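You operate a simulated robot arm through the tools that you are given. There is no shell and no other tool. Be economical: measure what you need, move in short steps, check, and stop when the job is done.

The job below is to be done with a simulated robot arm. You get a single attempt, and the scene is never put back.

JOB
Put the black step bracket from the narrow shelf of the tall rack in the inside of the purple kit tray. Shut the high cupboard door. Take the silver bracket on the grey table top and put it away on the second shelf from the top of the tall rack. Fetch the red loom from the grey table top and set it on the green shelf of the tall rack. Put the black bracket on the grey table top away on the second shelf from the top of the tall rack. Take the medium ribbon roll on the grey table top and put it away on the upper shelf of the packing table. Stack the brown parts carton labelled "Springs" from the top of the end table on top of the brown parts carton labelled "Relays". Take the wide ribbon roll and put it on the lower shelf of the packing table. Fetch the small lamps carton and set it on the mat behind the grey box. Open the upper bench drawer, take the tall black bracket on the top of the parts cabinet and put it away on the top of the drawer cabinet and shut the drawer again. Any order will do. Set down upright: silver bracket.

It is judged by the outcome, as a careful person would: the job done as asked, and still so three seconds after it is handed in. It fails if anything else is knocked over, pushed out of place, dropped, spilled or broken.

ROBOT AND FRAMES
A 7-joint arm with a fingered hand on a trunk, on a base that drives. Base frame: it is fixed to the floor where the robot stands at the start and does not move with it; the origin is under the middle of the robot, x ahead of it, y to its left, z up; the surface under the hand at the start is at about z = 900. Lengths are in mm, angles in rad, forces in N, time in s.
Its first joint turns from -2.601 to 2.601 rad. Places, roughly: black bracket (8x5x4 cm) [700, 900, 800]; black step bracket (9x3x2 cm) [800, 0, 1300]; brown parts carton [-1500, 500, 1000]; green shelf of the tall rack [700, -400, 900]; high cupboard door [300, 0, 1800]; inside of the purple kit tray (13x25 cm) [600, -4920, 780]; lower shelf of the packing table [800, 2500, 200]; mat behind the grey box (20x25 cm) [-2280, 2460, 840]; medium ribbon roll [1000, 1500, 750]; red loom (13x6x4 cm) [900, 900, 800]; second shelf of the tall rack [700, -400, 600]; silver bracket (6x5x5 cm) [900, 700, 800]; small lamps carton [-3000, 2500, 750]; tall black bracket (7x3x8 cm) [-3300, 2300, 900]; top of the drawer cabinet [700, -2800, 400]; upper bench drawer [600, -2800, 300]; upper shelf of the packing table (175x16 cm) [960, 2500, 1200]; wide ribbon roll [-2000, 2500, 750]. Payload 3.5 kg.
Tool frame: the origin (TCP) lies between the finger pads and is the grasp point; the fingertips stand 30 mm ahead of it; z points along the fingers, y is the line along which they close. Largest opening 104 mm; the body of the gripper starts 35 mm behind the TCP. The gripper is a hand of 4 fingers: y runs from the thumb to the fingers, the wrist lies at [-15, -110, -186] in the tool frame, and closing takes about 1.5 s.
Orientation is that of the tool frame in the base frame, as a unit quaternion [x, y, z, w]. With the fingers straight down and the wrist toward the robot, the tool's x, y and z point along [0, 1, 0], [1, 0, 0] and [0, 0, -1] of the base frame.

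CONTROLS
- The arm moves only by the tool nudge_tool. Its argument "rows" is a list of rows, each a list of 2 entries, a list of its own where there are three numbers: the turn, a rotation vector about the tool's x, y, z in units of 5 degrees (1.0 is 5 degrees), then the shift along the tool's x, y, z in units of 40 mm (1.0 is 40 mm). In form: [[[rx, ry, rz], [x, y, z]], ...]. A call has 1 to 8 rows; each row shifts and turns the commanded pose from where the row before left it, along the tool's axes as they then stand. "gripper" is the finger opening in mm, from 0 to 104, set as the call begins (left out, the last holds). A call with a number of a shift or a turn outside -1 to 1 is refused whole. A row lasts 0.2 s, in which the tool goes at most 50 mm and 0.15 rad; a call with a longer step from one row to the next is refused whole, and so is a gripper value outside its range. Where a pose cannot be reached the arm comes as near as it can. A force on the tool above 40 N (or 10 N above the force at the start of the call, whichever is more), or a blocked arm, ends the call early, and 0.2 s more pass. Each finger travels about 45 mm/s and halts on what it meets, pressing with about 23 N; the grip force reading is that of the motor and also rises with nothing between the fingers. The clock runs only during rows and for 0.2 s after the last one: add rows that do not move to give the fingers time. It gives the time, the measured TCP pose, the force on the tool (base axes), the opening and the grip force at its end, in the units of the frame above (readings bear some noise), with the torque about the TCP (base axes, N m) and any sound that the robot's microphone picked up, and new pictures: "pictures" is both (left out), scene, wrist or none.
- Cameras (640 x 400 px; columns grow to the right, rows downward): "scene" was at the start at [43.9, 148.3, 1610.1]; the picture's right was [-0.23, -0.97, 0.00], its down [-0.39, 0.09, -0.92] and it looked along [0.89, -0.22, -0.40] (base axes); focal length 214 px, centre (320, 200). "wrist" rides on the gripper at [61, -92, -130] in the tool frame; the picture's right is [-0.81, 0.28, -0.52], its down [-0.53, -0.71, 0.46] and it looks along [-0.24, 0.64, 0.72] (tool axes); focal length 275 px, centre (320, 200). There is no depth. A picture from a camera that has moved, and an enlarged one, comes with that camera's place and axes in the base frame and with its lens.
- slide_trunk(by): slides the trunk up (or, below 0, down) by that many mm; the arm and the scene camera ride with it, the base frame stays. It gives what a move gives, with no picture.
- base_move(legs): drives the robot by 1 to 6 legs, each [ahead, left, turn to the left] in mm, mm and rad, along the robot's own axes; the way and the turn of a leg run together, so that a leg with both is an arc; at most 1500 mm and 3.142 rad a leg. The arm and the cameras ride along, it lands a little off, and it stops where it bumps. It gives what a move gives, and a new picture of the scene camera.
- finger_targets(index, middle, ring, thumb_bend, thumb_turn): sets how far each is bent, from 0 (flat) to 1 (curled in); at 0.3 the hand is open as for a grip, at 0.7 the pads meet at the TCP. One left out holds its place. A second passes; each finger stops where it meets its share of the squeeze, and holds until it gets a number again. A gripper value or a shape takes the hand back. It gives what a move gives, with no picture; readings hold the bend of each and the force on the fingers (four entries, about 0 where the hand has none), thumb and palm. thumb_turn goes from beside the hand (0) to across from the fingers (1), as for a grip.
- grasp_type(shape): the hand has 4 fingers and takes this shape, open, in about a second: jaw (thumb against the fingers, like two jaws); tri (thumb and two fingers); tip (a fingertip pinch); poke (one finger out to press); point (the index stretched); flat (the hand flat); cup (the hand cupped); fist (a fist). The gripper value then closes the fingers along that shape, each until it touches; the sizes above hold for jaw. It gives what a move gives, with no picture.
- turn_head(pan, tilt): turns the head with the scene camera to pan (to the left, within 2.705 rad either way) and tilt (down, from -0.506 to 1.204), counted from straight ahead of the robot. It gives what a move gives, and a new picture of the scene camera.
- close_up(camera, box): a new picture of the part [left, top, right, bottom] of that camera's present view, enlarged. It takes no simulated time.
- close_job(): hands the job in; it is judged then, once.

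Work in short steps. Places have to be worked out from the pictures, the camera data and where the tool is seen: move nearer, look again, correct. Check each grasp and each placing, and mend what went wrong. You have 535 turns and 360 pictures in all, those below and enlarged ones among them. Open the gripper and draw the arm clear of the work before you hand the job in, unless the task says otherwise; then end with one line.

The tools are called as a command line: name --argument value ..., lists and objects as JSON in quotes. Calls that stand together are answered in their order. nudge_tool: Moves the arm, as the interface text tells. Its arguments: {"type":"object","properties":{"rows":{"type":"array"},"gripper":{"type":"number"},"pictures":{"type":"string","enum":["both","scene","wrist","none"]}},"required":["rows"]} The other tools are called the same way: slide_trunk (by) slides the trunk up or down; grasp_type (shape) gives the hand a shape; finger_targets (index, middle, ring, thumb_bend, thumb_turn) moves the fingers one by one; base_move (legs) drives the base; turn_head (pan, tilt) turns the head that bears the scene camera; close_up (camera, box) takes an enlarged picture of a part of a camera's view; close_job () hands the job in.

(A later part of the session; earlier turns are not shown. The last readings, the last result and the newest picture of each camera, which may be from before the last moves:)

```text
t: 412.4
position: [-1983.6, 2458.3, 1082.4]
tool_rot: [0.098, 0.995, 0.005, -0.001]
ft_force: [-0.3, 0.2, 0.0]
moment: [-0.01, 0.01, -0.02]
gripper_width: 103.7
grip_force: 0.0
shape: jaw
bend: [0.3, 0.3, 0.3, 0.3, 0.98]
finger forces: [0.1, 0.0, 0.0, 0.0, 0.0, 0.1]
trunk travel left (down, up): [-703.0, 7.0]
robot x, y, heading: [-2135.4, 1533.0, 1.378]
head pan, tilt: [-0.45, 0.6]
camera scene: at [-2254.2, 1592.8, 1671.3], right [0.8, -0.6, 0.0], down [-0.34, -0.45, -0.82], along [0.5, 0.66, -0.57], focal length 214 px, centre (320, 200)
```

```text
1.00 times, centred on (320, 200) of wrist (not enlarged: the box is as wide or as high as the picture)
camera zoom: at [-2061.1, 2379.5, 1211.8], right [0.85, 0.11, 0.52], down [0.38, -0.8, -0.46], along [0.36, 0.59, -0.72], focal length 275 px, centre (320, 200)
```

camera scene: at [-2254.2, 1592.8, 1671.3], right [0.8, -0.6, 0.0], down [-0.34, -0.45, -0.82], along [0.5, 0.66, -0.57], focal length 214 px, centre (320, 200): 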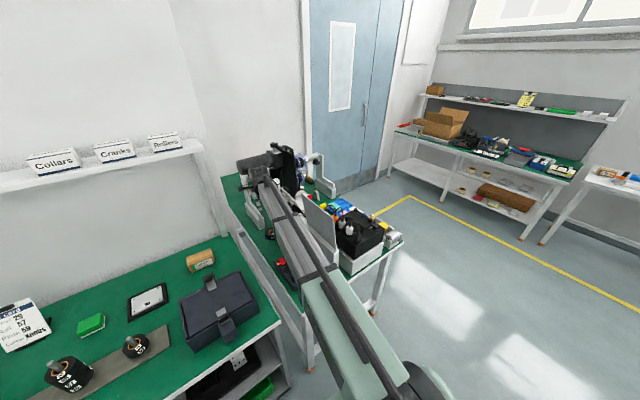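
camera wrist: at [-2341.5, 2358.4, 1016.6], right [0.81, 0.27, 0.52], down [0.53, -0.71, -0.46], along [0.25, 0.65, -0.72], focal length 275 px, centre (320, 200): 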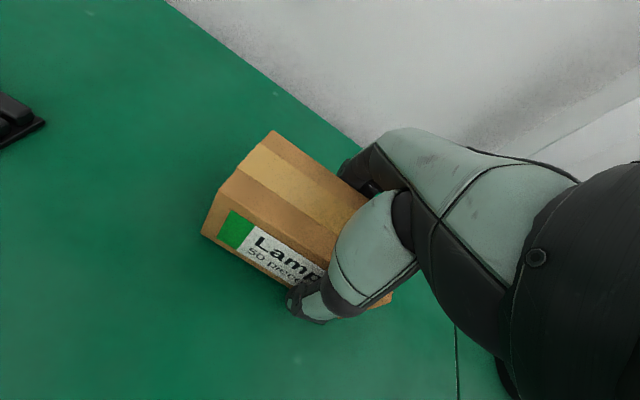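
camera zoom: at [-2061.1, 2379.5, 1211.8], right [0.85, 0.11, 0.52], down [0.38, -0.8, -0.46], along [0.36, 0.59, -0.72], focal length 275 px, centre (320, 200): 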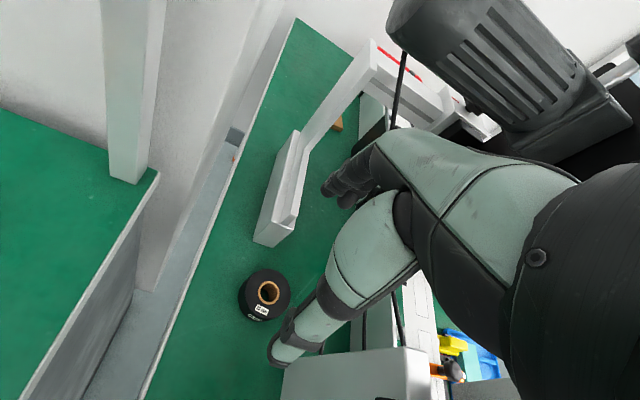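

Triangulating with the earlier view: this table is lower (z≈755) and the roll is at about (−1921,2512), under the machine's motor (bottom z≈1170). I lower first here, then approach.

slide_trunk --by -215

close_up --camera "wrist" --box '[0, 0, 640, 400]'

```text
t: 414.6
position: [-1984.3, 2460.0, 867.6]
tool_rot: [0.097, 0.995, 0.004, -0.001]
ft_force: [0.4, 0.4, 0.5]
moment: [0.0, -0.03, -0.02]
gripper_width: 103.5
grip_force: 0.1
shape: jaw
bend: [0.3, 0.3, 0.3, 0.3, 0.98]
finger forces: [0.0, 0.1, 0.0, 0.1, 0.0, 0.0]
trunk travel left (down, up): [-488.0, 222.0]
robot x, y, heading: [-2132.0, 1536.0, 1.377]
head pan, tilt: [-0.45, 0.6]
```

```text
1.00 times, centred on (320, 200) of wrist (not enlarged: the box is as wide or as high as the picture)
camera zoom: at [-2061.3, 2379.4, 997.0], right [0.85, 0.11, 0.52], down [0.38, -0.8, -0.46], along [0.36, 0.59, -0.72], focal length 275 px, centre (320, 200)
```

zoom: 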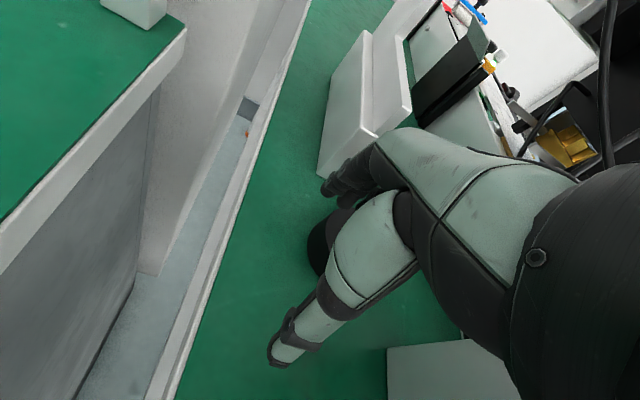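

I shift over the roll (≈+68,+48 mm) at this height and look.

nudge_tool --rows '[[[0, 0, 0], [-0.48, 0.5, 0]], [[0, 0, 0], [-0.48, 0.5, 0]], [[0, 0, 0], [-0.48, 0.5, 0]]]' --pictures "both"

```text
t: 415.4
position: [-1924.1, 2506.6, 869.3]
tool_rot: [0.095, 0.995, 0.005, 0.0]
ft_force: [0.9, 0.3, -0.4]
moment: [-0.02, -0.03, 0.0]
gripper_width: 103.7
grip_force: 0.1
shape: jaw
bend: [0.3, 0.3, 0.3, 0.3, 0.98]
finger forces: [0.0, 0.0, 0.0, 0.0, 0.0, 0.1]
trunk travel left (down, up): [-488.0, 222.0]
robot x, y, heading: [-2131.8, 1536.1, 1.375]
head pan, tilt: [-0.45, 0.6]
camera scene: at [-2258.9, 1592.0, 1456.1], right [0.8, -0.6, 0.0], down [-0.34, -0.45, -0.83], along [0.5, 0.66, -0.56], focal length 214 px, centre (320, 200)
camera wrist: at [-2002.6, 2427.9, 999.0], right [0.85, 0.11, 0.52], down [0.39, -0.8, -0.46], along [0.36, 0.59, -0.72], focal length 275 px, centre (320, 200)
```

scene: 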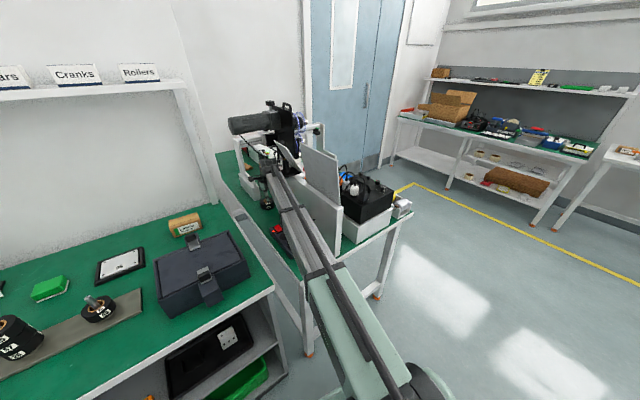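
wrist: 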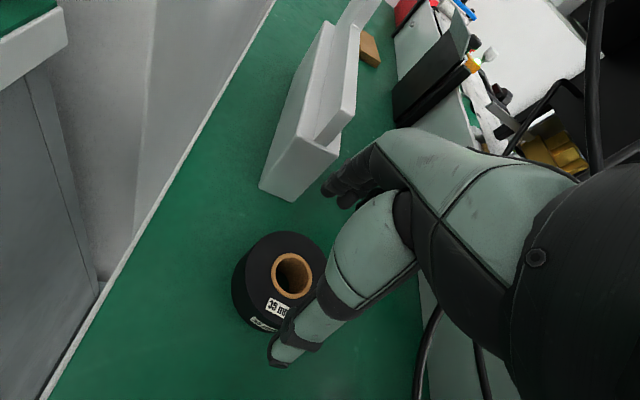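

Roll centred under the hand. I lower to TCP z≈797 and close.

nudge_tool --rows '[[[0, 0, 0], [-0.12, 0.05, 0.6]], [[0, 0, 0], [0, 0, 0.6]], [[0, 0, 0], [0, 0, 0.5]]]' --pictures "wrist"

nudge_tool --rows '[[[0, 0, 0], [0, 0, 0]], [[0, 0, 0], [0, 0, 0]], [[0, 0, 0], [0, 0, 0]], [[0, 0, 0], [0, 0, 0]], [[0, 0, 0], [0, 0, 0]], [[0, 0, 0], [0, 0, 0]]]' --gripper 45 --pictures "wrist"

```text
t: 416.3
position: [-1913.6, 2509.5, 806.3]
tool_rot: [0.097, 0.995, 0.011, -0.002]
ft_force: [-3.4, -2.7, 27.2]
moment: [0.89, -0.3, 0.08]
gripper_width: 102.6
grip_force: 0.1
shape: jaw
bend: [0.3, 0.3, 0.3, 0.28, 0.97]
finger forces: [0.2, 20.7, 0.1, 0.0, 5.9, 0.0]
trunk travel left (down, up): [-488.0, 222.0]
robot x, y, heading: [-2126.0, 1530.9, 1.376]
head pan, tilt: [-0.45, 0.6]
stopped in row 3: the force on the tool passed its limit at 54 N (the readings are from after the stop); the commanded pose is now the measured one
camera wrist: at [-1992.0, 2427.7, 935.9], right [0.85, 0.1, 0.52], down [0.38, -0.79, -0.48], along [0.36, 0.6, -0.71], focal length 275 px, centre (320, 200)
```

wrist: 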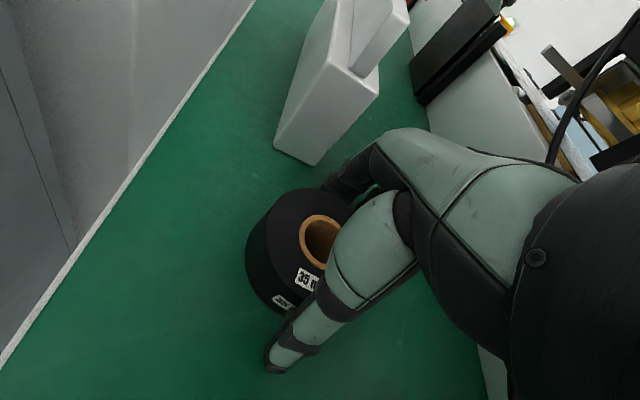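

```text
t: 416.8
position: [-1915.8, 2510.7, 808.3]
tool_rot: [0.096, 0.995, 0.015, -0.004]
ft_force: [-1.4, -1.7, 57.3]
moment: [-0.27, 0.14, -0.02]
gripper_width: 91.7
grip_force: 23.2
shape: jaw
bend: [0.29, 0.32, 0.33, 0.32, 0.98]
finger forces: [16.6, 11.9, 0.0, 0.1, 29.2, 0.1]
trunk travel left (down, up): [-488.0, 222.0]
robot x, y, heading: [-2132.3, 1529.5, 1.376]
head pan, tilt: [-0.45, 0.6]
stopped in row 2: the force on the tool passed its limit at 43 N (the readings are from after the stop); the commanded pose is now the measured one
camera wrist: at [-1992.9, 2428.5, 937.0], right [0.85, 0.1, 0.52], down [0.38, -0.79, -0.48], along [0.36, 0.61, -0.71], focal length 275 px, centre (320, 200)
```

wrist: 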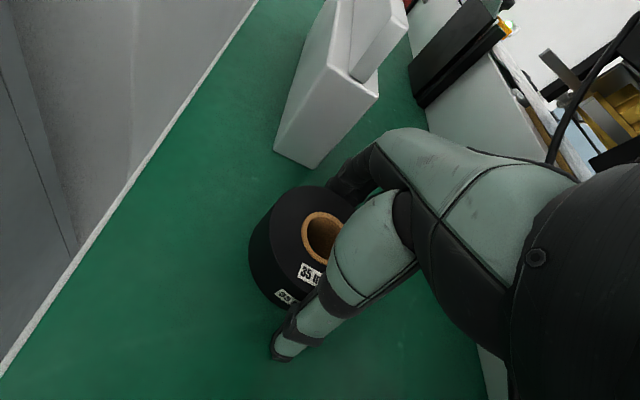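

Fingertips touch the table; I raise 12 mm and close again.

nudge_tool --rows '[[[0, 0, 0], [0, 0, -0.32]], [[0, 0, 0], [0, 0, 0]], [[0, 0, 0], [0, 0, 0]], [[0, 0, 0], [0, 0, 0]], [[0, 0, 0], [0, 0, 0]], [[0, 0, 0], [0, 0, 0]], [[0, 0, 0], [0, 0, 0]]]' --gripper 45 --pictures "wrist"

```text
t: 418.4
position: [-1920.0, 2512.3, 810.4]
tool_rot: [0.095, 0.995, 0.007, -0.002]
ft_force: [0.7, -6.8, 19.5]
moment: [-1.01, 0.19, 0.0]
gripper_width: 84.5
grip_force: 23.3
shape: jaw
bend: [0.34, 0.39, 0.33, 0.41, 1.0]
finger forces: [7.0, 0.0, 0.0, 0.0, 23.7, 0.1]
trunk travel left (down, up): [-488.0, 222.0]
robot x, y, heading: [-2129.7, 1532.9, 1.379]
head pan, tilt: [-0.45, 0.6]
camera wrist: at [-1996.8, 2430.5, 940.9], right [0.85, 0.11, 0.52], down [0.39, -0.8, -0.47], along [0.36, 0.6, -0.72], focal length 275 px, centre (320, 200)
```

wrist: 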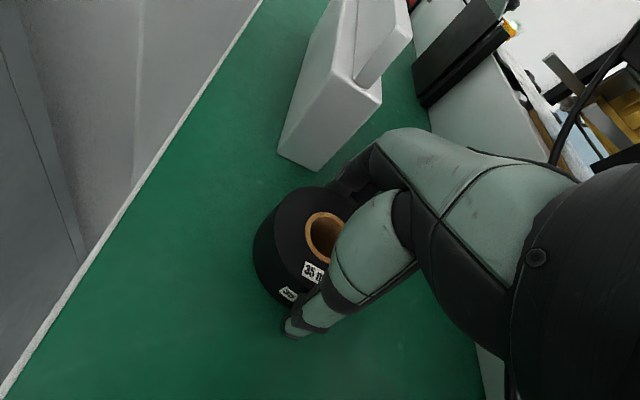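

Still pressing down; another 10 mm up, then close.

nudge_tool --rows '[[[0, 0, 0], [0, 0, -0.3]], [[0, 0, 0], [0, 0, 0]], [[0, 0, 0], [0, 0, 0]], [[0, 0, 0], [0, 0, 0]], [[0, 0, 0], [0, 0, 0]], [[0, 0, 0], [0, 0, 0]], [[0, 0, 0], [0, 0, 0]]]' --gripper 40 --pictures "wrist"

```text
t: 420.0
position: [-1922.6, 2515.7, 817.1]
tool_rot: [0.094, 0.996, 0.004, -0.002]
ft_force: [-0.1, 0.1, -1.5]
moment: [-0.01, -0.03, -0.04]
gripper_width: 84.3
grip_force: 22.4
shape: jaw
bend: [0.31, 0.38, 0.33, 0.45, 1.0]
finger forces: [12.1, 1.3, 0.0, 0.0, 13.5, 0.0]
trunk travel left (down, up): [-488.0, 222.0]
robot x, y, heading: [-2132.3, 1534.1, 1.372]
head pan, tilt: [-0.45, 0.6]
camera wrist: at [-1998.8, 2436.8, 947.1], right [0.85, 0.11, 0.52], down [0.39, -0.8, -0.46], along [0.36, 0.59, -0.72], focal length 275 px, centre (320, 200)
```

wrist: 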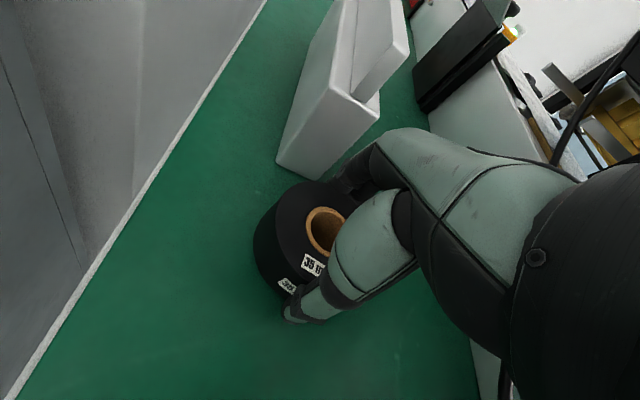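

Gripped. I lift 45 mm, retrace out from under the motor, then check.

nudge_tool --rows '[[[0, 0, 0], [0, 0, -0.6]], [[0, 0, 0], [0, 0, -0.5]], [[0, 0, 0], [0.5, -0.6, 0]], [[0, 0, 0], [0.5, -0.6, 0]], [[0, 0, 0], [0.5, -0.6, 0]]]' --pictures "wrist"

```text
t: 421.2
position: [-1982.1, 2447.5, 873.7]
tool_rot: [0.098, 0.995, 0.009, -0.002]
ft_force: [-0.7, 0.4, -2.1]
moment: [0.0, -0.03, 0.01]
gripper_width: 84.3
grip_force: 22.8
shape: jaw
bend: [0.3, 0.38, 0.33, 0.46, 0.99]
finger forces: [12.1, 1.3, 0.0, 0.0, 13.4, 0.0]
trunk travel left (down, up): [-488.0, 222.0]
robot x, y, heading: [-2129.7, 1532.2, 1.379]
head pan, tilt: [-0.45, 0.6]
camera wrist: at [-2060.4, 2366.9, 1003.8], right [0.85, 0.1, 0.52], down [0.38, -0.79, -0.47], along [0.36, 0.6, -0.71], focal length 275 px, centre (320, 200)
```

wrist: 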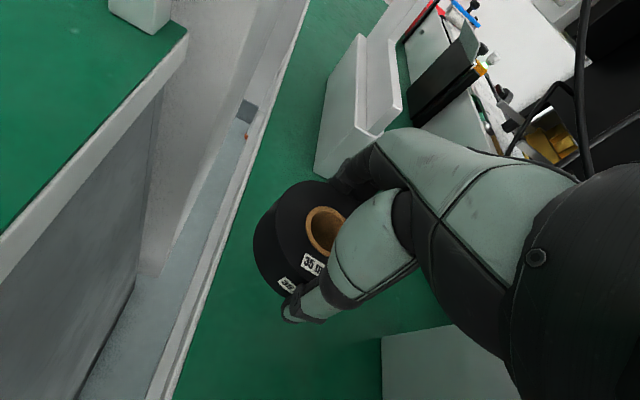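

Held. I retract the arm 200 mm, raise, back away from the table and turn to +x.

nudge_tool --rows '[[[0, 0, 0], [0, -1, -0.5]], [[0, 0, 0], [0, -1, -0.5]], [[0, 0, 0], [0, -1, -0.5]], [[0, 0, 0], [0, -1, -0.5]], [[0, 0, 0], [0, -1, -0.5]]]' --pictures "none"

slide_trunk --by 200

base_move --legs '[[-400, 0, 0], [0, 0, -1.378], [0, 330, 0]]'

base_move --legs '[[1450, 0, 0], [0, 1250, 0]]'

turn_head --pan 0.0 --tilt 0.65

```text
t: 422.4
position: [-2023.8, 2252.1, 967.6]
tool_rot: [0.097, 0.995, 0.01, -0.003]
ft_force: [-0.1, 0.0, -1.4]
moment: [-0.01, -0.05, 0.05]
gripper_width: 84.3
grip_force: 23.4
shape: jaw
bend: [0.3, 0.38, 0.33, 0.46, 0.99]
finger forces: [12.2, 1.3, 0.0, 0.0, 13.2, 0.1]
trunk travel left (down, up): [-488.0, 222.0]
robot x, y, heading: [-2129.4, 1530.7, 1.38]
head pan, tilt: [-0.45, 0.6]
```

```text
t: 424.6
position: [-2024.3, 2252.7, 1167.5]
tool_rot: [0.097, 0.995, 0.01, -0.003]
ft_force: [0.6, 0.2, -1.3]
moment: [-0.05, 0.0, 0.0]
gripper_width: 84.3
grip_force: 23.0
shape: jaw
bend: [0.3, 0.38, 0.33, 0.46, 0.99]
finger forces: [12.1, 1.3, 0.1, 0.0, 13.3, 0.1]
trunk travel left (down, up): [-688.0, 22.0]
robot x, y, heading: [-2132.7, 1530.3, 1.372]
head pan, tilt: [-0.45, 0.6]
```

```text
t: 429.4
position: [-1564.5, 1484.7, 1167.5]
tool_rot: [0.538, 0.843, 0.01, 0.002]
ft_force: [-0.3, 0.0, -1.9]
moment: [-0.05, 0.03, 0.0]
gripper_width: 84.0
grip_force: 22.6
shape: jaw
bend: [0.3, 0.38, 0.33, 0.46, 0.99]
finger forces: [11.6, 1.2, 0.0, 0.1, 12.8, 0.1]
trunk travel left (down, up): [-688.0, 22.0]
robot x, y, heading: [-2209.9, 1148.0, 0.434]
head pan, tilt: [-0.45, 0.6]
stopped in leg 2: the robot was blocked; the commanded pose is now the measured one
camera scene: at [-2233.1, 1281.8, 1656.2], right [-0.01, -1.0, 0.0], down [-0.56, 0.01, -0.82], along [0.82, -0.01, -0.57], focal length 214 px, centre (320, 200)
```

scene: 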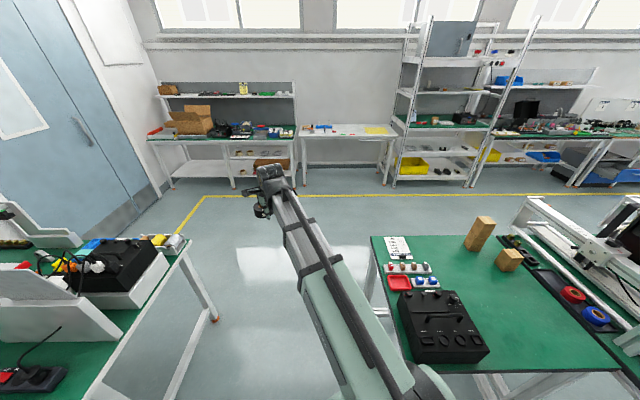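

```text
t: 439.4
position: [-385.7, 2546.0, 1168.8]
tool_rot: [0.525, 0.851, 0.01, 0.002]
ft_force: [0.3, -0.2, -0.9]
moment: [0.03, 0.05, -0.03]
gripper_width: 84.3
grip_force: 23.3
shape: jaw
bend: [0.3, 0.38, 0.33, 0.46, 0.99]
finger forces: [11.6, 1.4, 0.0, 0.0, 12.9, 0.0]
trunk travel left (down, up): [-688.0, 22.0]
robot x, y, heading: [-1017.1, 2192.4, 0.469]
head pan, tilt: [-0.45, 0.6]
stopped in leg 2: the robot was blocked; the commanded pose is now the measured one
camera scene: at [-1048.6, 2323.8, 1656.3], right [0.02, -1.0, 0.0], down [-0.56, -0.01, -0.83], along [0.82, 0.01, -0.56], focal length 214 px, centre (320, 200)
```

scene: 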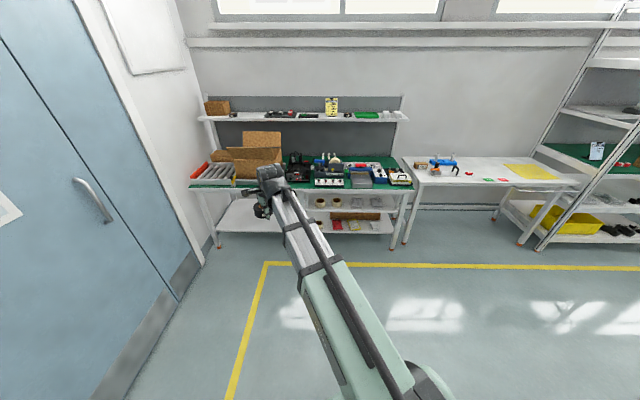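

```text
t: 440.3
position: [-386.1, 2547.8, 1167.2]
tool_rot: [0.525, 0.851, 0.01, 0.002]
ft_force: [0.2, -0.6, -1.7]
moment: [-0.02, 0.0, -0.01]
gripper_width: 84.5
grip_force: 22.9
shape: jaw
bend: [0.3, 0.38, 0.33, 0.46, 0.99]
finger forces: [11.5, 1.4, 0.0, 0.1, 12.9, 0.0]
trunk travel left (down, up): [-688.0, 22.0]
robot x, y, heading: [-1021.1, 2190.6, 0.47]
head pan, tilt: [0.0, 0.649]
camera scene: at [-1059.2, 2362.3, 1652.0], right [0.45, -0.89, 0.0], down [-0.54, -0.27, -0.8], along [0.71, 0.36, -0.6], focal length 214 px, centre (320, 200)
```

scene: 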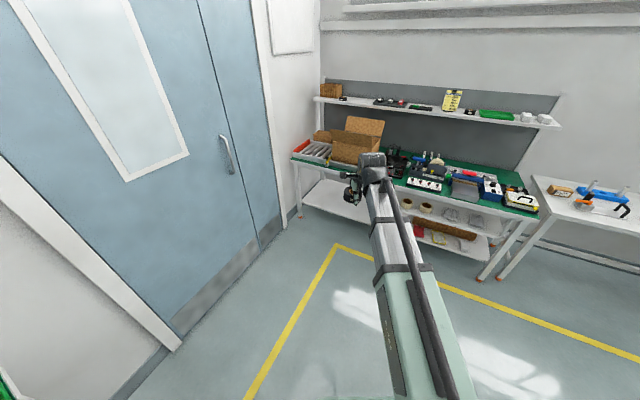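

The turn was blocked early (base near the end table), so the path differed from my plan; I'll verify those tables later. Now I move away from the side, straighten to heading 0 and go to the packing table's left bay.

base_move --legs '[[150, -200, 0], [0, 0, -0.47]]'

turn_head --pan 1.9 --tilt 0.45

turn_head --pan -2.6 --tilt 0.4

```text
t: 443.5
position: [-70.2, 2115.6, 1168.4]
tool_rot: [0.706, 0.708, 0.01, 0.004]
ft_force: [0.9, -1.0, -1.4]
moment: [0.02, 0.04, -0.02]
gripper_width: 84.3
grip_force: 23.1
shape: jaw
bend: [0.3, 0.38, 0.33, 0.46, 0.99]
finger forces: [11.5, 1.3, 0.0, 0.1, 12.5, 0.1]
trunk travel left (down, up): [-688.0, 22.0]
robot x, y, heading: [-797.6, 2079.5, 0.003]
head pan, tilt: [0.0, 0.649]
camera scene: at [-755.5, 2250.7, 1652.0], right [0.0, -1.0, 0.0], down [-0.6, 0.0, -0.8], along [0.8, 0.0, -0.6], focal length 214 px, centre (320, 200)
```

scene: 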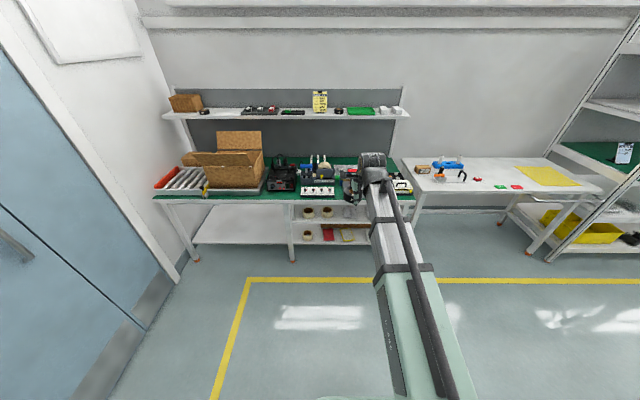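

```text
t: 445.4
position: [-72.0, 2116.1, 1167.3]
tool_rot: [0.706, 0.708, 0.01, 0.004]
ft_force: [0.3, 0.6, -0.5]
moment: [-0.01, -0.03, 0.0]
gripper_width: 84.1
grip_force: 23.4
shape: jaw
bend: [0.3, 0.38, 0.33, 0.46, 0.99]
finger forces: [11.4, 1.2, 0.0, 0.0, 12.5, 0.0]
trunk travel left (down, up): [-688.0, 22.0]
robot x, y, heading: [-794.6, 2079.4, 0.003]
head pan, tilt: [1.901, 0.45]
camera scene: at [-872.2, 2337.4, 1669.8], right [0.95, 0.33, 0.0], down [0.14, -0.41, -0.9], along [-0.29, 0.85, -0.44], focal length 214 px, centre (320, 200)
```

scene: 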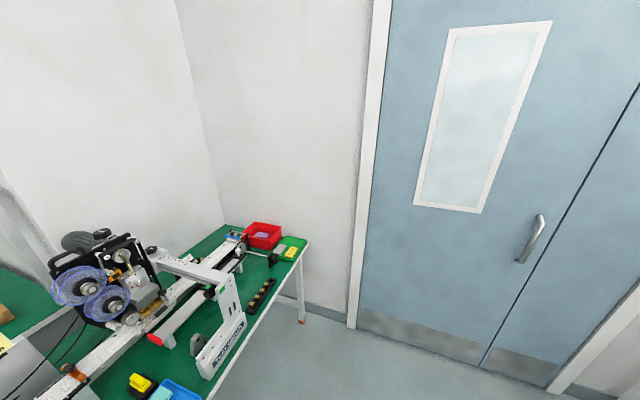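

```text
t: 448.9
position: [-71.5, 2117.3, 1168.8]
tool_rot: [0.707, 0.708, 0.009, 0.005]
ft_force: [-0.3, -0.4, -1.0]
moment: [-0.04, 0.02, 0.0]
gripper_width: 84.5
grip_force: 22.5
shape: jaw
bend: [0.3, 0.38, 0.33, 0.46, 0.99]
finger forces: [11.4, 1.2, 0.1, 0.0, 12.5, 0.0]
trunk travel left (down, up): [-688.0, 22.0]
robot x, y, heading: [-791.6, 2084.9, 0.003]
head pan, tilt: [-2.601, 0.4]
camera scene: at [-921.6, 2202.6, 1674.5], right [-0.52, 0.86, 0.0], down [0.33, 0.2, -0.92], along [-0.79, -0.48, -0.39], focal length 214 px, centre (320, 200)
```

scene: 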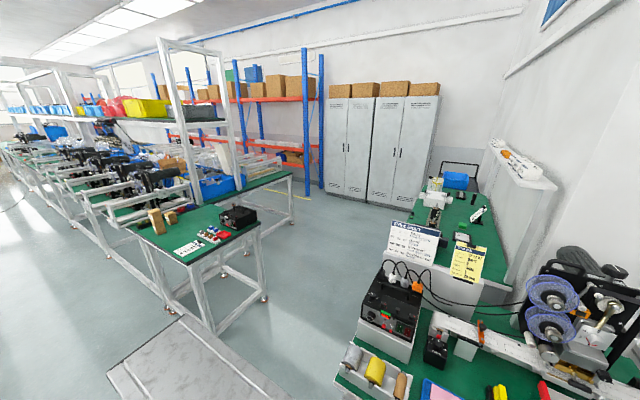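

close_up --camera "scene" --box '[120, 190, 280, 290]'

turn_head --pan 0.0 --tilt 0.65

close_up --camera "wrist" --box '[0, 0, 640, 400]'

```text
4.00 times, centred on (200, 240) of scene
camera zoom: at [-921.6, 2202.6, 1674.5], right [-0.52, 0.86, 0.0], down [0.33, 0.2, -0.92], along [-0.79, -0.48, -0.39], focal length 858 px, centre (800, 40)
```

zoom: 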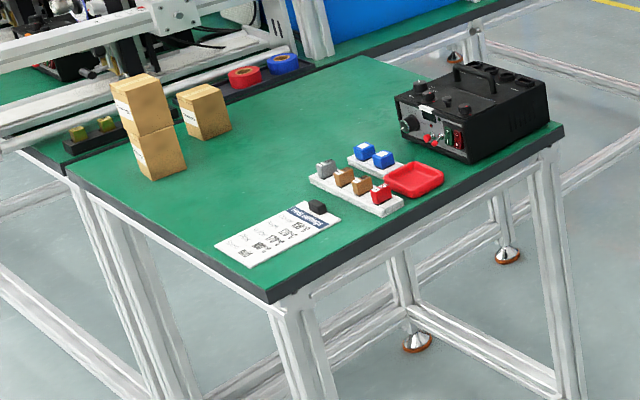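

```text
t: 451.3
position: [-70.5, 2116.1, 1167.1]
tool_rot: [0.707, 0.708, 0.009, 0.004]
ft_force: [0.2, 0.2, -2.3]
moment: [0.01, -0.02, 0.0]
gripper_width: 84.3
grip_force: 23.2
shape: jaw
bend: [0.3, 0.38, 0.33, 0.46, 0.99]
finger forces: [11.5, 1.3, 0.0, 0.0, 12.5, 0.0]
trunk travel left (down, up): [-688.0, 22.0]
robot x, y, heading: [-795.3, 2079.3, 0.007]
head pan, tilt: [0.0, 0.649]
camera scene: at [-755.5, 2250.7, 1652.0], right [0.0, -1.0, 0.0], down [-0.6, 0.0, -0.8], along [0.8, 0.0, -0.6], focal length 214 px, centre (320, 200)
```

scene: 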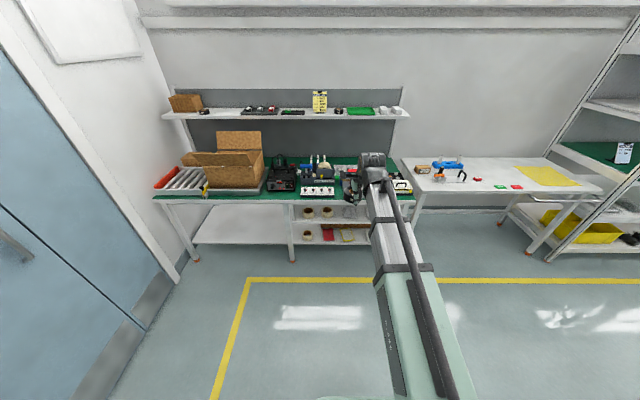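

```text
1.00 times, centred on (320, 200) of wrist (not enlarged: the box is as wide or as high as the picture)
camera zoom: at [-165.1, 2176.2, 1297.0], right [0.27, -0.81, 0.52], down [-0.7, -0.53, -0.47], along [0.66, -0.24, -0.71], focal length 275 px, centre (320, 200)
```

zoom: 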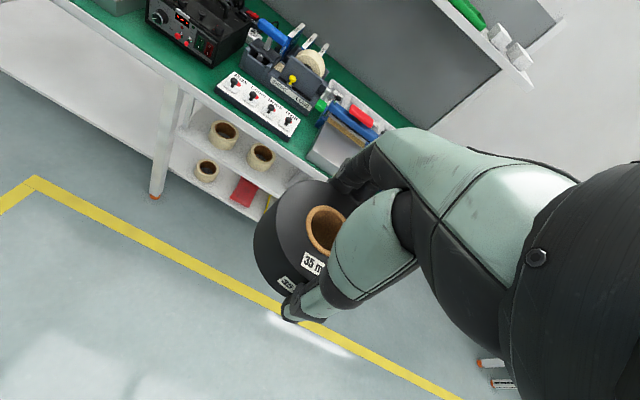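

Stack and tables are fine. The lower shelf is at z≈199 with its front edge at x≈524; the left bay is empty. I move left in front of it and lower the hand fully here in free space.

base_move --legs '[[0, 600, -0.005]]'

slide_trunk --by -400

slide_trunk --by -285

nudge_tool --rows '[[[0, 0, 0], [0, 0, 1]], [[0, 0, 0], [0, 0, 1]], [[0, 0, 0], [0, 0, 1]], [[0, 0, 0], [0, 0, 1]], [[0, 0, 0], [0, 0, 1]]]' --pictures "scene"

```text
t: 454.6
position: [-73.0, 2707.7, 1167.2]
tool_rot: [0.705, 0.709, 0.009, 0.005]
ft_force: [0.5, 0.4, -2.2]
moment: [0.02, 0.0, 0.0]
gripper_width: 84.5
grip_force: 22.7
shape: jaw
bend: [0.3, 0.38, 0.33, 0.46, 0.99]
finger forces: [11.5, 1.3, 0.0, 0.0, 12.6, 0.1]
trunk travel left (down, up): [-688.0, 22.0]
robot x, y, heading: [-794.7, 2671.3, 0.002]
head pan, tilt: [0.0, 0.649]
camera scene: at [-758.1, 2841.7, 1651.9], right [0.0, -1.0, 0.0], down [-0.6, 0.0, -0.8], along [0.8, 0.0, -0.6], focal length 214 px, centre (320, 200)
```

scene: 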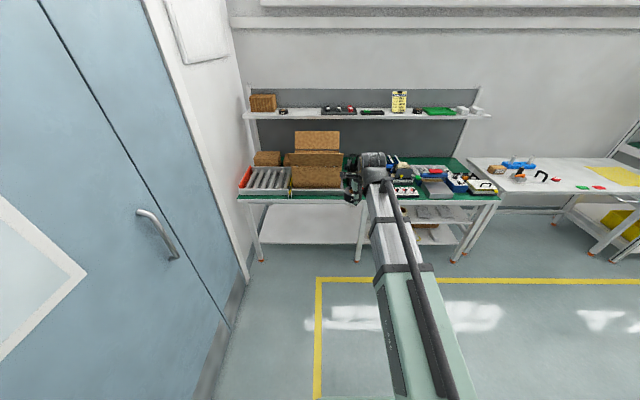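

```text
t: 458.5
position: [-73.2, 2707.2, 766.8]
tool_rot: [0.705, 0.709, 0.009, 0.004]
ft_force: [0.2, -0.2, -1.7]
moment: [-0.01, 0.01, 0.02]
gripper_width: 84.6
grip_force: 22.7
shape: jaw
bend: [0.3, 0.38, 0.33, 0.46, 0.99]
finger forces: [11.4, 1.3, 0.0, 0.0, 12.7, 0.0]
trunk travel left (down, up): [-288.0, 422.0]
robot x, y, heading: [-796.5, 2668.2, 0.005]
head pan, tilt: [0.0, 0.649]
```

```text
t: 461.3
position: [-73.3, 2707.8, 483.1]
tool_rot: [0.705, 0.709, 0.009, 0.004]
ft_force: [-0.3, -0.9, -1.3]
moment: [-0.02, 0.01, 0.01]
gripper_width: 84.4
grip_force: 22.5
shape: jaw
bend: [0.3, 0.38, 0.33, 0.46, 0.99]
finger forces: [11.4, 1.3, 0.0, 0.0, 12.4, 0.0]
trunk travel left (down, up): [-3.0, 707.0]
robot x, y, heading: [-797.5, 2668.0, 0.003]
head pan, tilt: [0.0, 0.649]
```

```text
t: 462.5
position: [-68.9, 2709.5, 283.3]
tool_rot: [0.705, 0.709, 0.009, 0.004]
ft_force: [0.4, -0.3, -1.7]
moment: [0.03, -0.01, 0.02]
gripper_width: 84.5
grip_force: 22.6
shape: jaw
bend: [0.3, 0.38, 0.33, 0.46, 0.99]
finger forces: [11.4, 1.3, 0.0, 0.1, 12.5, 0.0]
trunk travel left (down, up): [-3.0, 707.0]
robot x, y, heading: [-795.2, 2670.4, 0.006]
head pan, tilt: [0.0, 0.649]
camera scene: at [-758.2, 2841.1, 967.0], right [0.0, -1.0, 0.0], down [-0.6, 0.0, -0.8], along [0.8, 0.0, -0.6], focal length 214 px, centre (320, 200)
```

scene: 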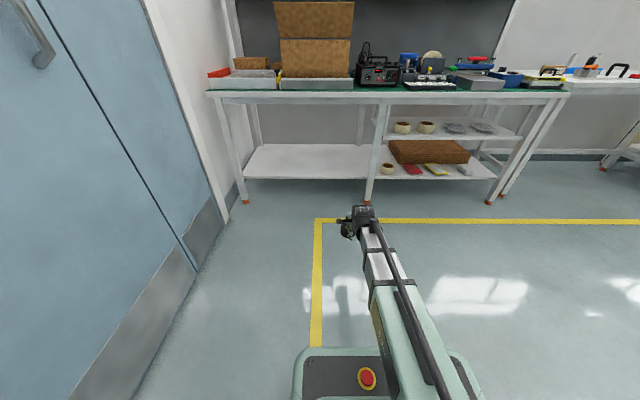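

Reachable: z=283 without trouble. I drive ahead 450 mm and check before entering the bay.

base_move --legs '[[450, 0, -0.005]]'

close_up --camera "wrist" --box '[0, 0, 640, 400]'

```text
t: 465.3
position: [383.2, 2699.9, 283.4]
tool_rot: [0.709, 0.705, 0.009, 0.005]
ft_force: [0.7, 0.1, -1.0]
moment: [0.02, 0.0, -0.01]
gripper_width: 84.5
grip_force: 23.2
shape: jaw
bend: [0.3, 0.38, 0.33, 0.46, 0.99]
finger forces: [11.4, 1.3, 0.1, 0.1, 12.4, 0.0]
trunk travel left (down, up): [-3.0, 707.0]
robot x, y, heading: [-346.0, 2669.1, -0.005]
head pan, tilt: [0.0, 0.649]
camera scene: at [-304.8, 2840.2, 967.0], right [-0.01, -1.0, 0.0], down [-0.6, 0.0, -0.8], along [0.8, -0.01, -0.6], focal length 214 px, centre (320, 200)
```

scene: 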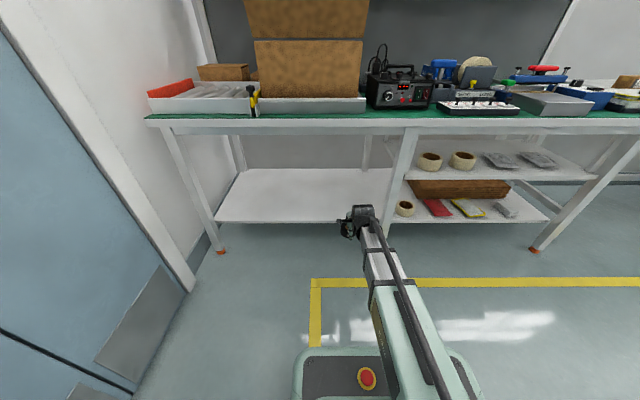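

```text
1.00 times, centred on (320, 200) of wrist (not enlarged: the box is as wide or as high as the picture)
camera zoom: at [289.5, 2761.5, 412.6], right [0.26, -0.82, 0.52], down [-0.71, -0.52, -0.47], along [0.66, -0.24, -0.71], focal length 275 px, centre (320, 200)
```

zoom: 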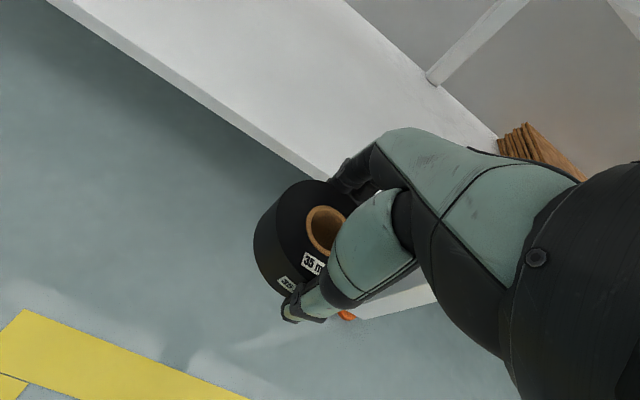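

The middle leg is at y≈2519, about 120 mm right of the hand. I shift 50 mm left while driving in 205 mm.

base_move --legs '[[40, 60, 0], [168, 0, 0]]'

nudge_tool --rows '[[[0, 0, 0], [0, 0, 0.3]], [[0, 0, 0], [0, 0, 0.2]], [[0, 0, 0], [0, 0, 0.15]], [[0, 0, 0], [0, 0, 0.1]], [[0, 0, 0], [0, 0, 0.1]], [[0, 0, 0], [0, 0, 0.1]]]' --pictures "both"

```text
t: 467.3
position: [588.3, 2757.9, 282.6]
tool_rot: [0.71, 0.704, 0.009, 0.004]
ft_force: [-0.8, -0.2, -1.4]
moment: [-0.02, 0.01, -0.01]
gripper_width: 84.6
grip_force: 23.2
shape: jaw
bend: [0.3, 0.38, 0.33, 0.46, 0.99]
finger forces: [11.4, 1.3, 0.0, 0.0, 12.5, 0.0]
trunk travel left (down, up): [-3.0, 707.0]
robot x, y, heading: [-142.3, 2730.5, -0.003]
head pan, tilt: [0.0, 0.649]
camera scene: at [-98.7, 2897.9, 967.0], right [-0.01, -1.0, 0.0], down [-0.6, 0.0, -0.8], along [0.8, 0.0, -0.6], focal length 214 px, centre (320, 200)
```

scene: 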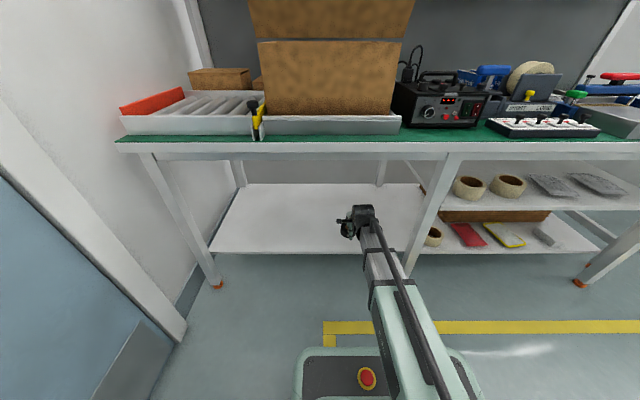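

```text
t: 468.7
position: [590.5, 2757.8, 246.5]
tool_rot: [0.71, 0.705, 0.01, 0.004]
ft_force: [-0.2, 0.4, -1.8]
moment: [-0.01, 0.01, 0.01]
gripper_width: 84.4
grip_force: 22.8
shape: jaw
bend: [0.3, 0.38, 0.33, 0.46, 0.99]
finger forces: [11.3, 1.3, 0.0, 0.1, 12.4, 0.0]
trunk travel left (down, up): [-3.0, 707.0]
robot x, y, heading: [-142.4, 2724.4, -0.008]
head pan, tilt: [0.0, 0.649]
camera scene: at [-98.7, 2897.9, 967.0], right [-0.01, -1.0, 0.0], down [-0.6, 0.0, -0.8], along [0.8, 0.0, -0.6], focal length 214 px, centre (320, 200)
camera wrist: at [496.8, 2819.2, 374.6], right [0.26, -0.82, 0.52], down [-0.71, -0.52, -0.47], along [0.66, -0.24, -0.71], focal length 275 px, centre (320, 200)
```

scene: 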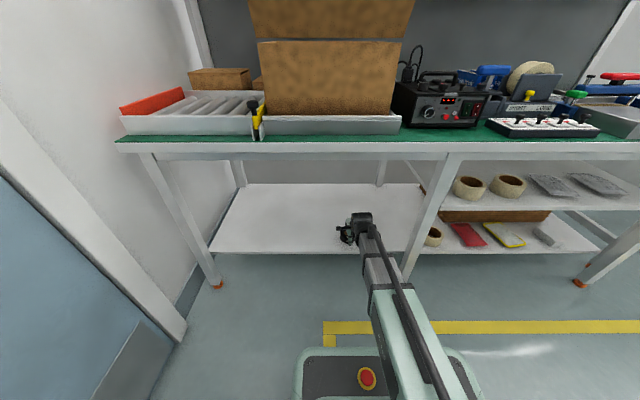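
wrist: 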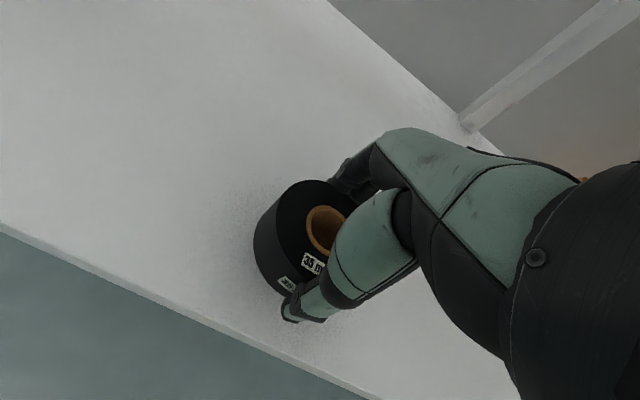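

Above the shelf, well inside its edge. I lower to contact.

nudge_tool --rows '[[[0, 0, 0], [0, 0, 0.12]], [[0, 0, 0], [0, 0, 0.12]], [[0, 0, 0], [0, 0, 0.12]], [[0, 0, 0], [0, 0, 0.12]], [[0, 0, 0], [0, 0, 0.12]], [[0, 0, 0], [0, 0, 0.12]]]' --pictures "wrist"

```text
t: 470.2
position: [592.1, 2760.0, 223.3]
tool_rot: [0.71, 0.704, 0.015, 0.008]
ft_force: [-2.6, -0.1, 26.9]
moment: [0.05, 1.25, 0.01]
gripper_width: 84.2
grip_force: 22.5
shape: jaw
bend: [0.31, 0.39, 0.33, 0.45, 1.0]
finger forces: [9.4, 0.8, 0.0, 0.0, 37.8, 0.1]
trunk travel left (down, up): [-3.0, 707.0]
robot x, y, heading: [-139.5, 2729.3, -0.008]
head pan, tilt: [0.0, 0.649]
stopped in row 6: the force on the tool passed its limit at 44 N (the readings are from after the stop); the commanded pose is now the measured one
camera wrist: at [497.0, 2820.1, 351.8], right [0.25, -0.82, 0.52], down [-0.7, -0.52, -0.48], along [0.67, -0.24, -0.71], focal length 275 px, centre (320, 200)
```

wrist: 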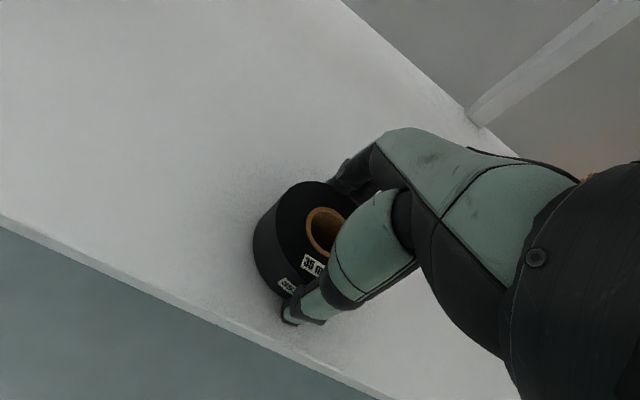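

Contact. I ease up, open, and lift 80 mm.

nudge_tool --rows '[[[0, 0, 0], [0, 0, -0.12]], [[0, 0, 0], [0, 0, 0]]]' --pictures "none"

nudge_tool --rows '[[[0, 0, 0], [0, 0, 0]], [[0, 0, 0], [0, 0, 0]], [[0, 0, 0], [0, 0, 0]], [[0, 0, 0], [0, 0, 0]]]' --gripper 104 --pictures "none"

nudge_tool --rows '[[[0, 0, 0], [0, 0, -0.5]], [[0, 0, 0], [0, 0, -1]], [[0, 0, 0], [0, 0, -0.8]]]' --pictures "wrist"

base_move --legs '[[-500, 0, 0]]'

```text
t: 470.8
position: [591.4, 2759.0, 225.4]
tool_rot: [0.71, 0.705, 0.011, 0.005]
ft_force: [0.4, -0.3, -1.8]
moment: [0.02, -0.03, 0.01]
gripper_width: 84.4
grip_force: 23.5
shape: jaw
bend: [0.31, 0.38, 0.33, 0.46, 1.0]
finger forces: [11.7, 1.4, 0.0, 0.1, 12.9, 0.0]
trunk travel left (down, up): [-3.0, 707.0]
robot x, y, heading: [-142.8, 2728.2, -0.005]
head pan, tilt: [0.0, 0.649]
```

```text
t: 471.8
position: [590.9, 2759.0, 225.2]
tool_rot: [0.71, 0.704, 0.011, 0.006]
ft_force: [-0.4, -0.3, -0.3]
moment: [-0.01, 0.04, 0.01]
gripper_width: 103.6
grip_force: 0.0
shape: jaw
bend: [0.3, 0.3, 0.3, 0.3, 0.98]
finger forces: [0.1, 0.0, 0.0, 0.0, 0.0, 0.1]
trunk travel left (down, up): [-3.0, 707.0]
robot x, y, heading: [-140.9, 2727.1, 0.001]
head pan, tilt: [0.0, 0.649]
```

```text
t: 472.6
position: [588.4, 2758.7, 318.8]
tool_rot: [0.71, 0.704, 0.013, 0.007]
ft_force: [-0.2, 0.0, -0.7]
moment: [-0.02, 0.01, -0.01]
gripper_width: 103.9
grip_force: 0.1
shape: jaw
bend: [0.3, 0.3, 0.3, 0.3, 0.98]
finger forces: [0.0, 0.1, 0.0, 0.0, 0.0, 0.0]
trunk travel left (down, up): [-3.0, 707.0]
robot x, y, heading: [-140.5, 2725.6, -0.006]
head pan, tilt: [0.0, 0.649]
camera wrist: at [493.6, 2819.5, 447.7], right [0.26, -0.82, 0.52], down [-0.7, -0.52, -0.48], along [0.66, -0.24, -0.71], focal length 275 px, centre (320, 200)
```

wrist: 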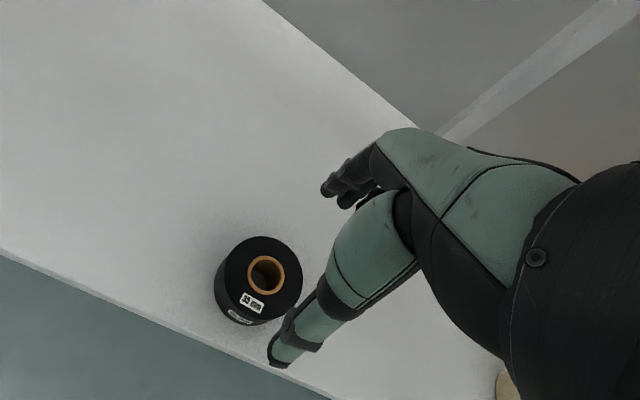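

```text
t: 475.5
position: [91.0, 2768.9, 318.3]
tool_rot: [0.705, 0.709, 0.012, 0.005]
ft_force: [-0.6, 0.1, -0.3]
moment: [-0.01, -0.03, 0.02]
gripper_width: 103.6
grip_force: 0.1
shape: jaw
bend: [0.3, 0.3, 0.3, 0.3, 0.98]
finger forces: [0.0, 0.1, 0.0, 0.0, 0.0, 0.0]
trunk travel left (down, up): [-3.0, 707.0]
robot x, y, heading: [-637.2, 2723.7, 0.01]
head pan, tilt: [0.0, 0.649]
camera scene: at [-598.1, 2897.9, 967.0], right [0.01, -1.0, 0.0], down [-0.6, -0.01, -0.8], along [0.8, 0.01, -0.6], focal length 214 px, centre (320, 200)
```

scene: 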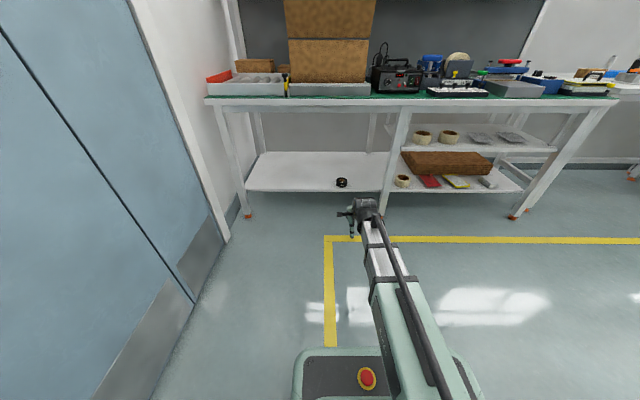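

Wide roll is on the lower shelf. Last job: the tall black bracket. I raise the arm, go to the aisle, turn round clear of tables.

slide_trunk --by 400

slide_trunk --by 300

nudge_tool --rows '[[[0, 0, 0], [0, -0.5, -0.8]], [[0, 0, 0], [0, -0.5, -0.8]], [[0, 0, 0], [0, -0.5, -0.8]], [[0, 0, 0], [0, 0, -1]]]' --pictures "none"

base_move --legs '[[0, -1230, -0.01], [0, 0, -1.57], [0, 0, -1.57]]'

```text
t: 479.3
position: [90.4, 2768.9, 717.6]
tool_rot: [0.704, 0.71, 0.012, 0.007]
ft_force: [-0.7, 0.0, -0.2]
moment: [0.0, 0.0, 0.04]
gripper_width: 103.5
grip_force: 0.0
shape: jaw
bend: [0.3, 0.3, 0.3, 0.3, 0.98]
finger forces: [0.1, 0.0, 0.0, 0.0, 0.0, 0.0]
trunk travel left (down, up): [-403.0, 307.0]
robot x, y, heading: [-640.5, 2725.7, 0.008]
head pan, tilt: [0.0, 0.649]
```

```text
t: 482.3
position: [91.7, 2768.1, 1018.9]
tool_rot: [0.704, 0.71, 0.012, 0.006]
ft_force: [0.0, 0.0, 0.0]
moment: [0.0, -0.01, 0.04]
gripper_width: 103.7
grip_force: 0.1
shape: jaw
bend: [0.3, 0.3, 0.3, 0.3, 0.98]
finger forces: [0.0, 0.1, 0.0, 0.0, 0.0, 0.1]
trunk travel left (down, up): [-703.0, 7.0]
robot x, y, heading: [-635.3, 2723.8, 0.012]
head pan, tilt: [0.0, 0.649]
```

```text
t: 483.3
position: [24.5, 2767.0, 1155.8]
tool_rot: [0.704, 0.71, 0.012, 0.006]
ft_force: [0.1, 0.4, 1.3]
moment: [0.01, -0.03, 0.01]
gripper_width: 103.7
grip_force: 0.0
shape: jaw
bend: [0.3, 0.3, 0.3, 0.3, 0.98]
finger forces: [0.0, 0.0, 0.1, 0.0, 0.1, 0.0]
trunk travel left (down, up): [-703.0, 7.0]
robot x, y, heading: [-637.9, 2725.0, 0.007]
head pan, tilt: [0.0, 0.649]
```

```text
t: 497.4
position: [-1304.2, 1459.0, 1154.3]
tool_rot: [-0.694, 0.72, 0.006, -0.012]
ft_force: [0.3, -0.2, -0.7]
moment: [0.0, 0.03, 0.0]
gripper_width: 103.8
grip_force: 0.0
shape: jaw
bend: [0.3, 0.3, 0.3, 0.3, 0.98]
finger forces: [0.0, 0.1, 0.0, 0.1, 0.0, 0.0]
trunk travel left (down, up): [-703.0, 7.0]
robot x, y, heading: [-637.0, 1472.2, 3.107]
head pan, tilt: [0.0, 0.649]
camera scene: at [-686.8, 1301.6, 1667.0], right [0.03, 1.0, 0.0], down [0.6, -0.02, -0.8], along [-0.8, 0.03, -0.6], focal length 214 px, centre (320, 200)
```

scene: 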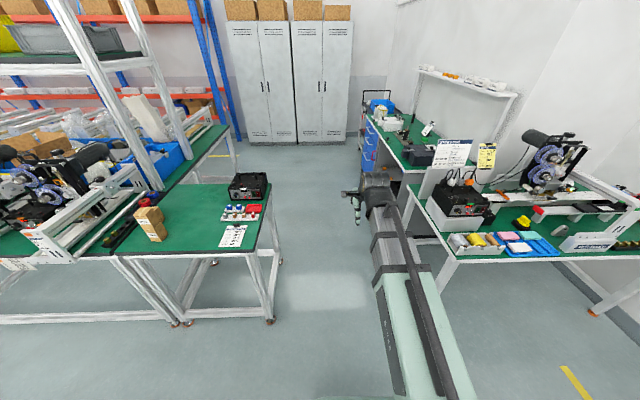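

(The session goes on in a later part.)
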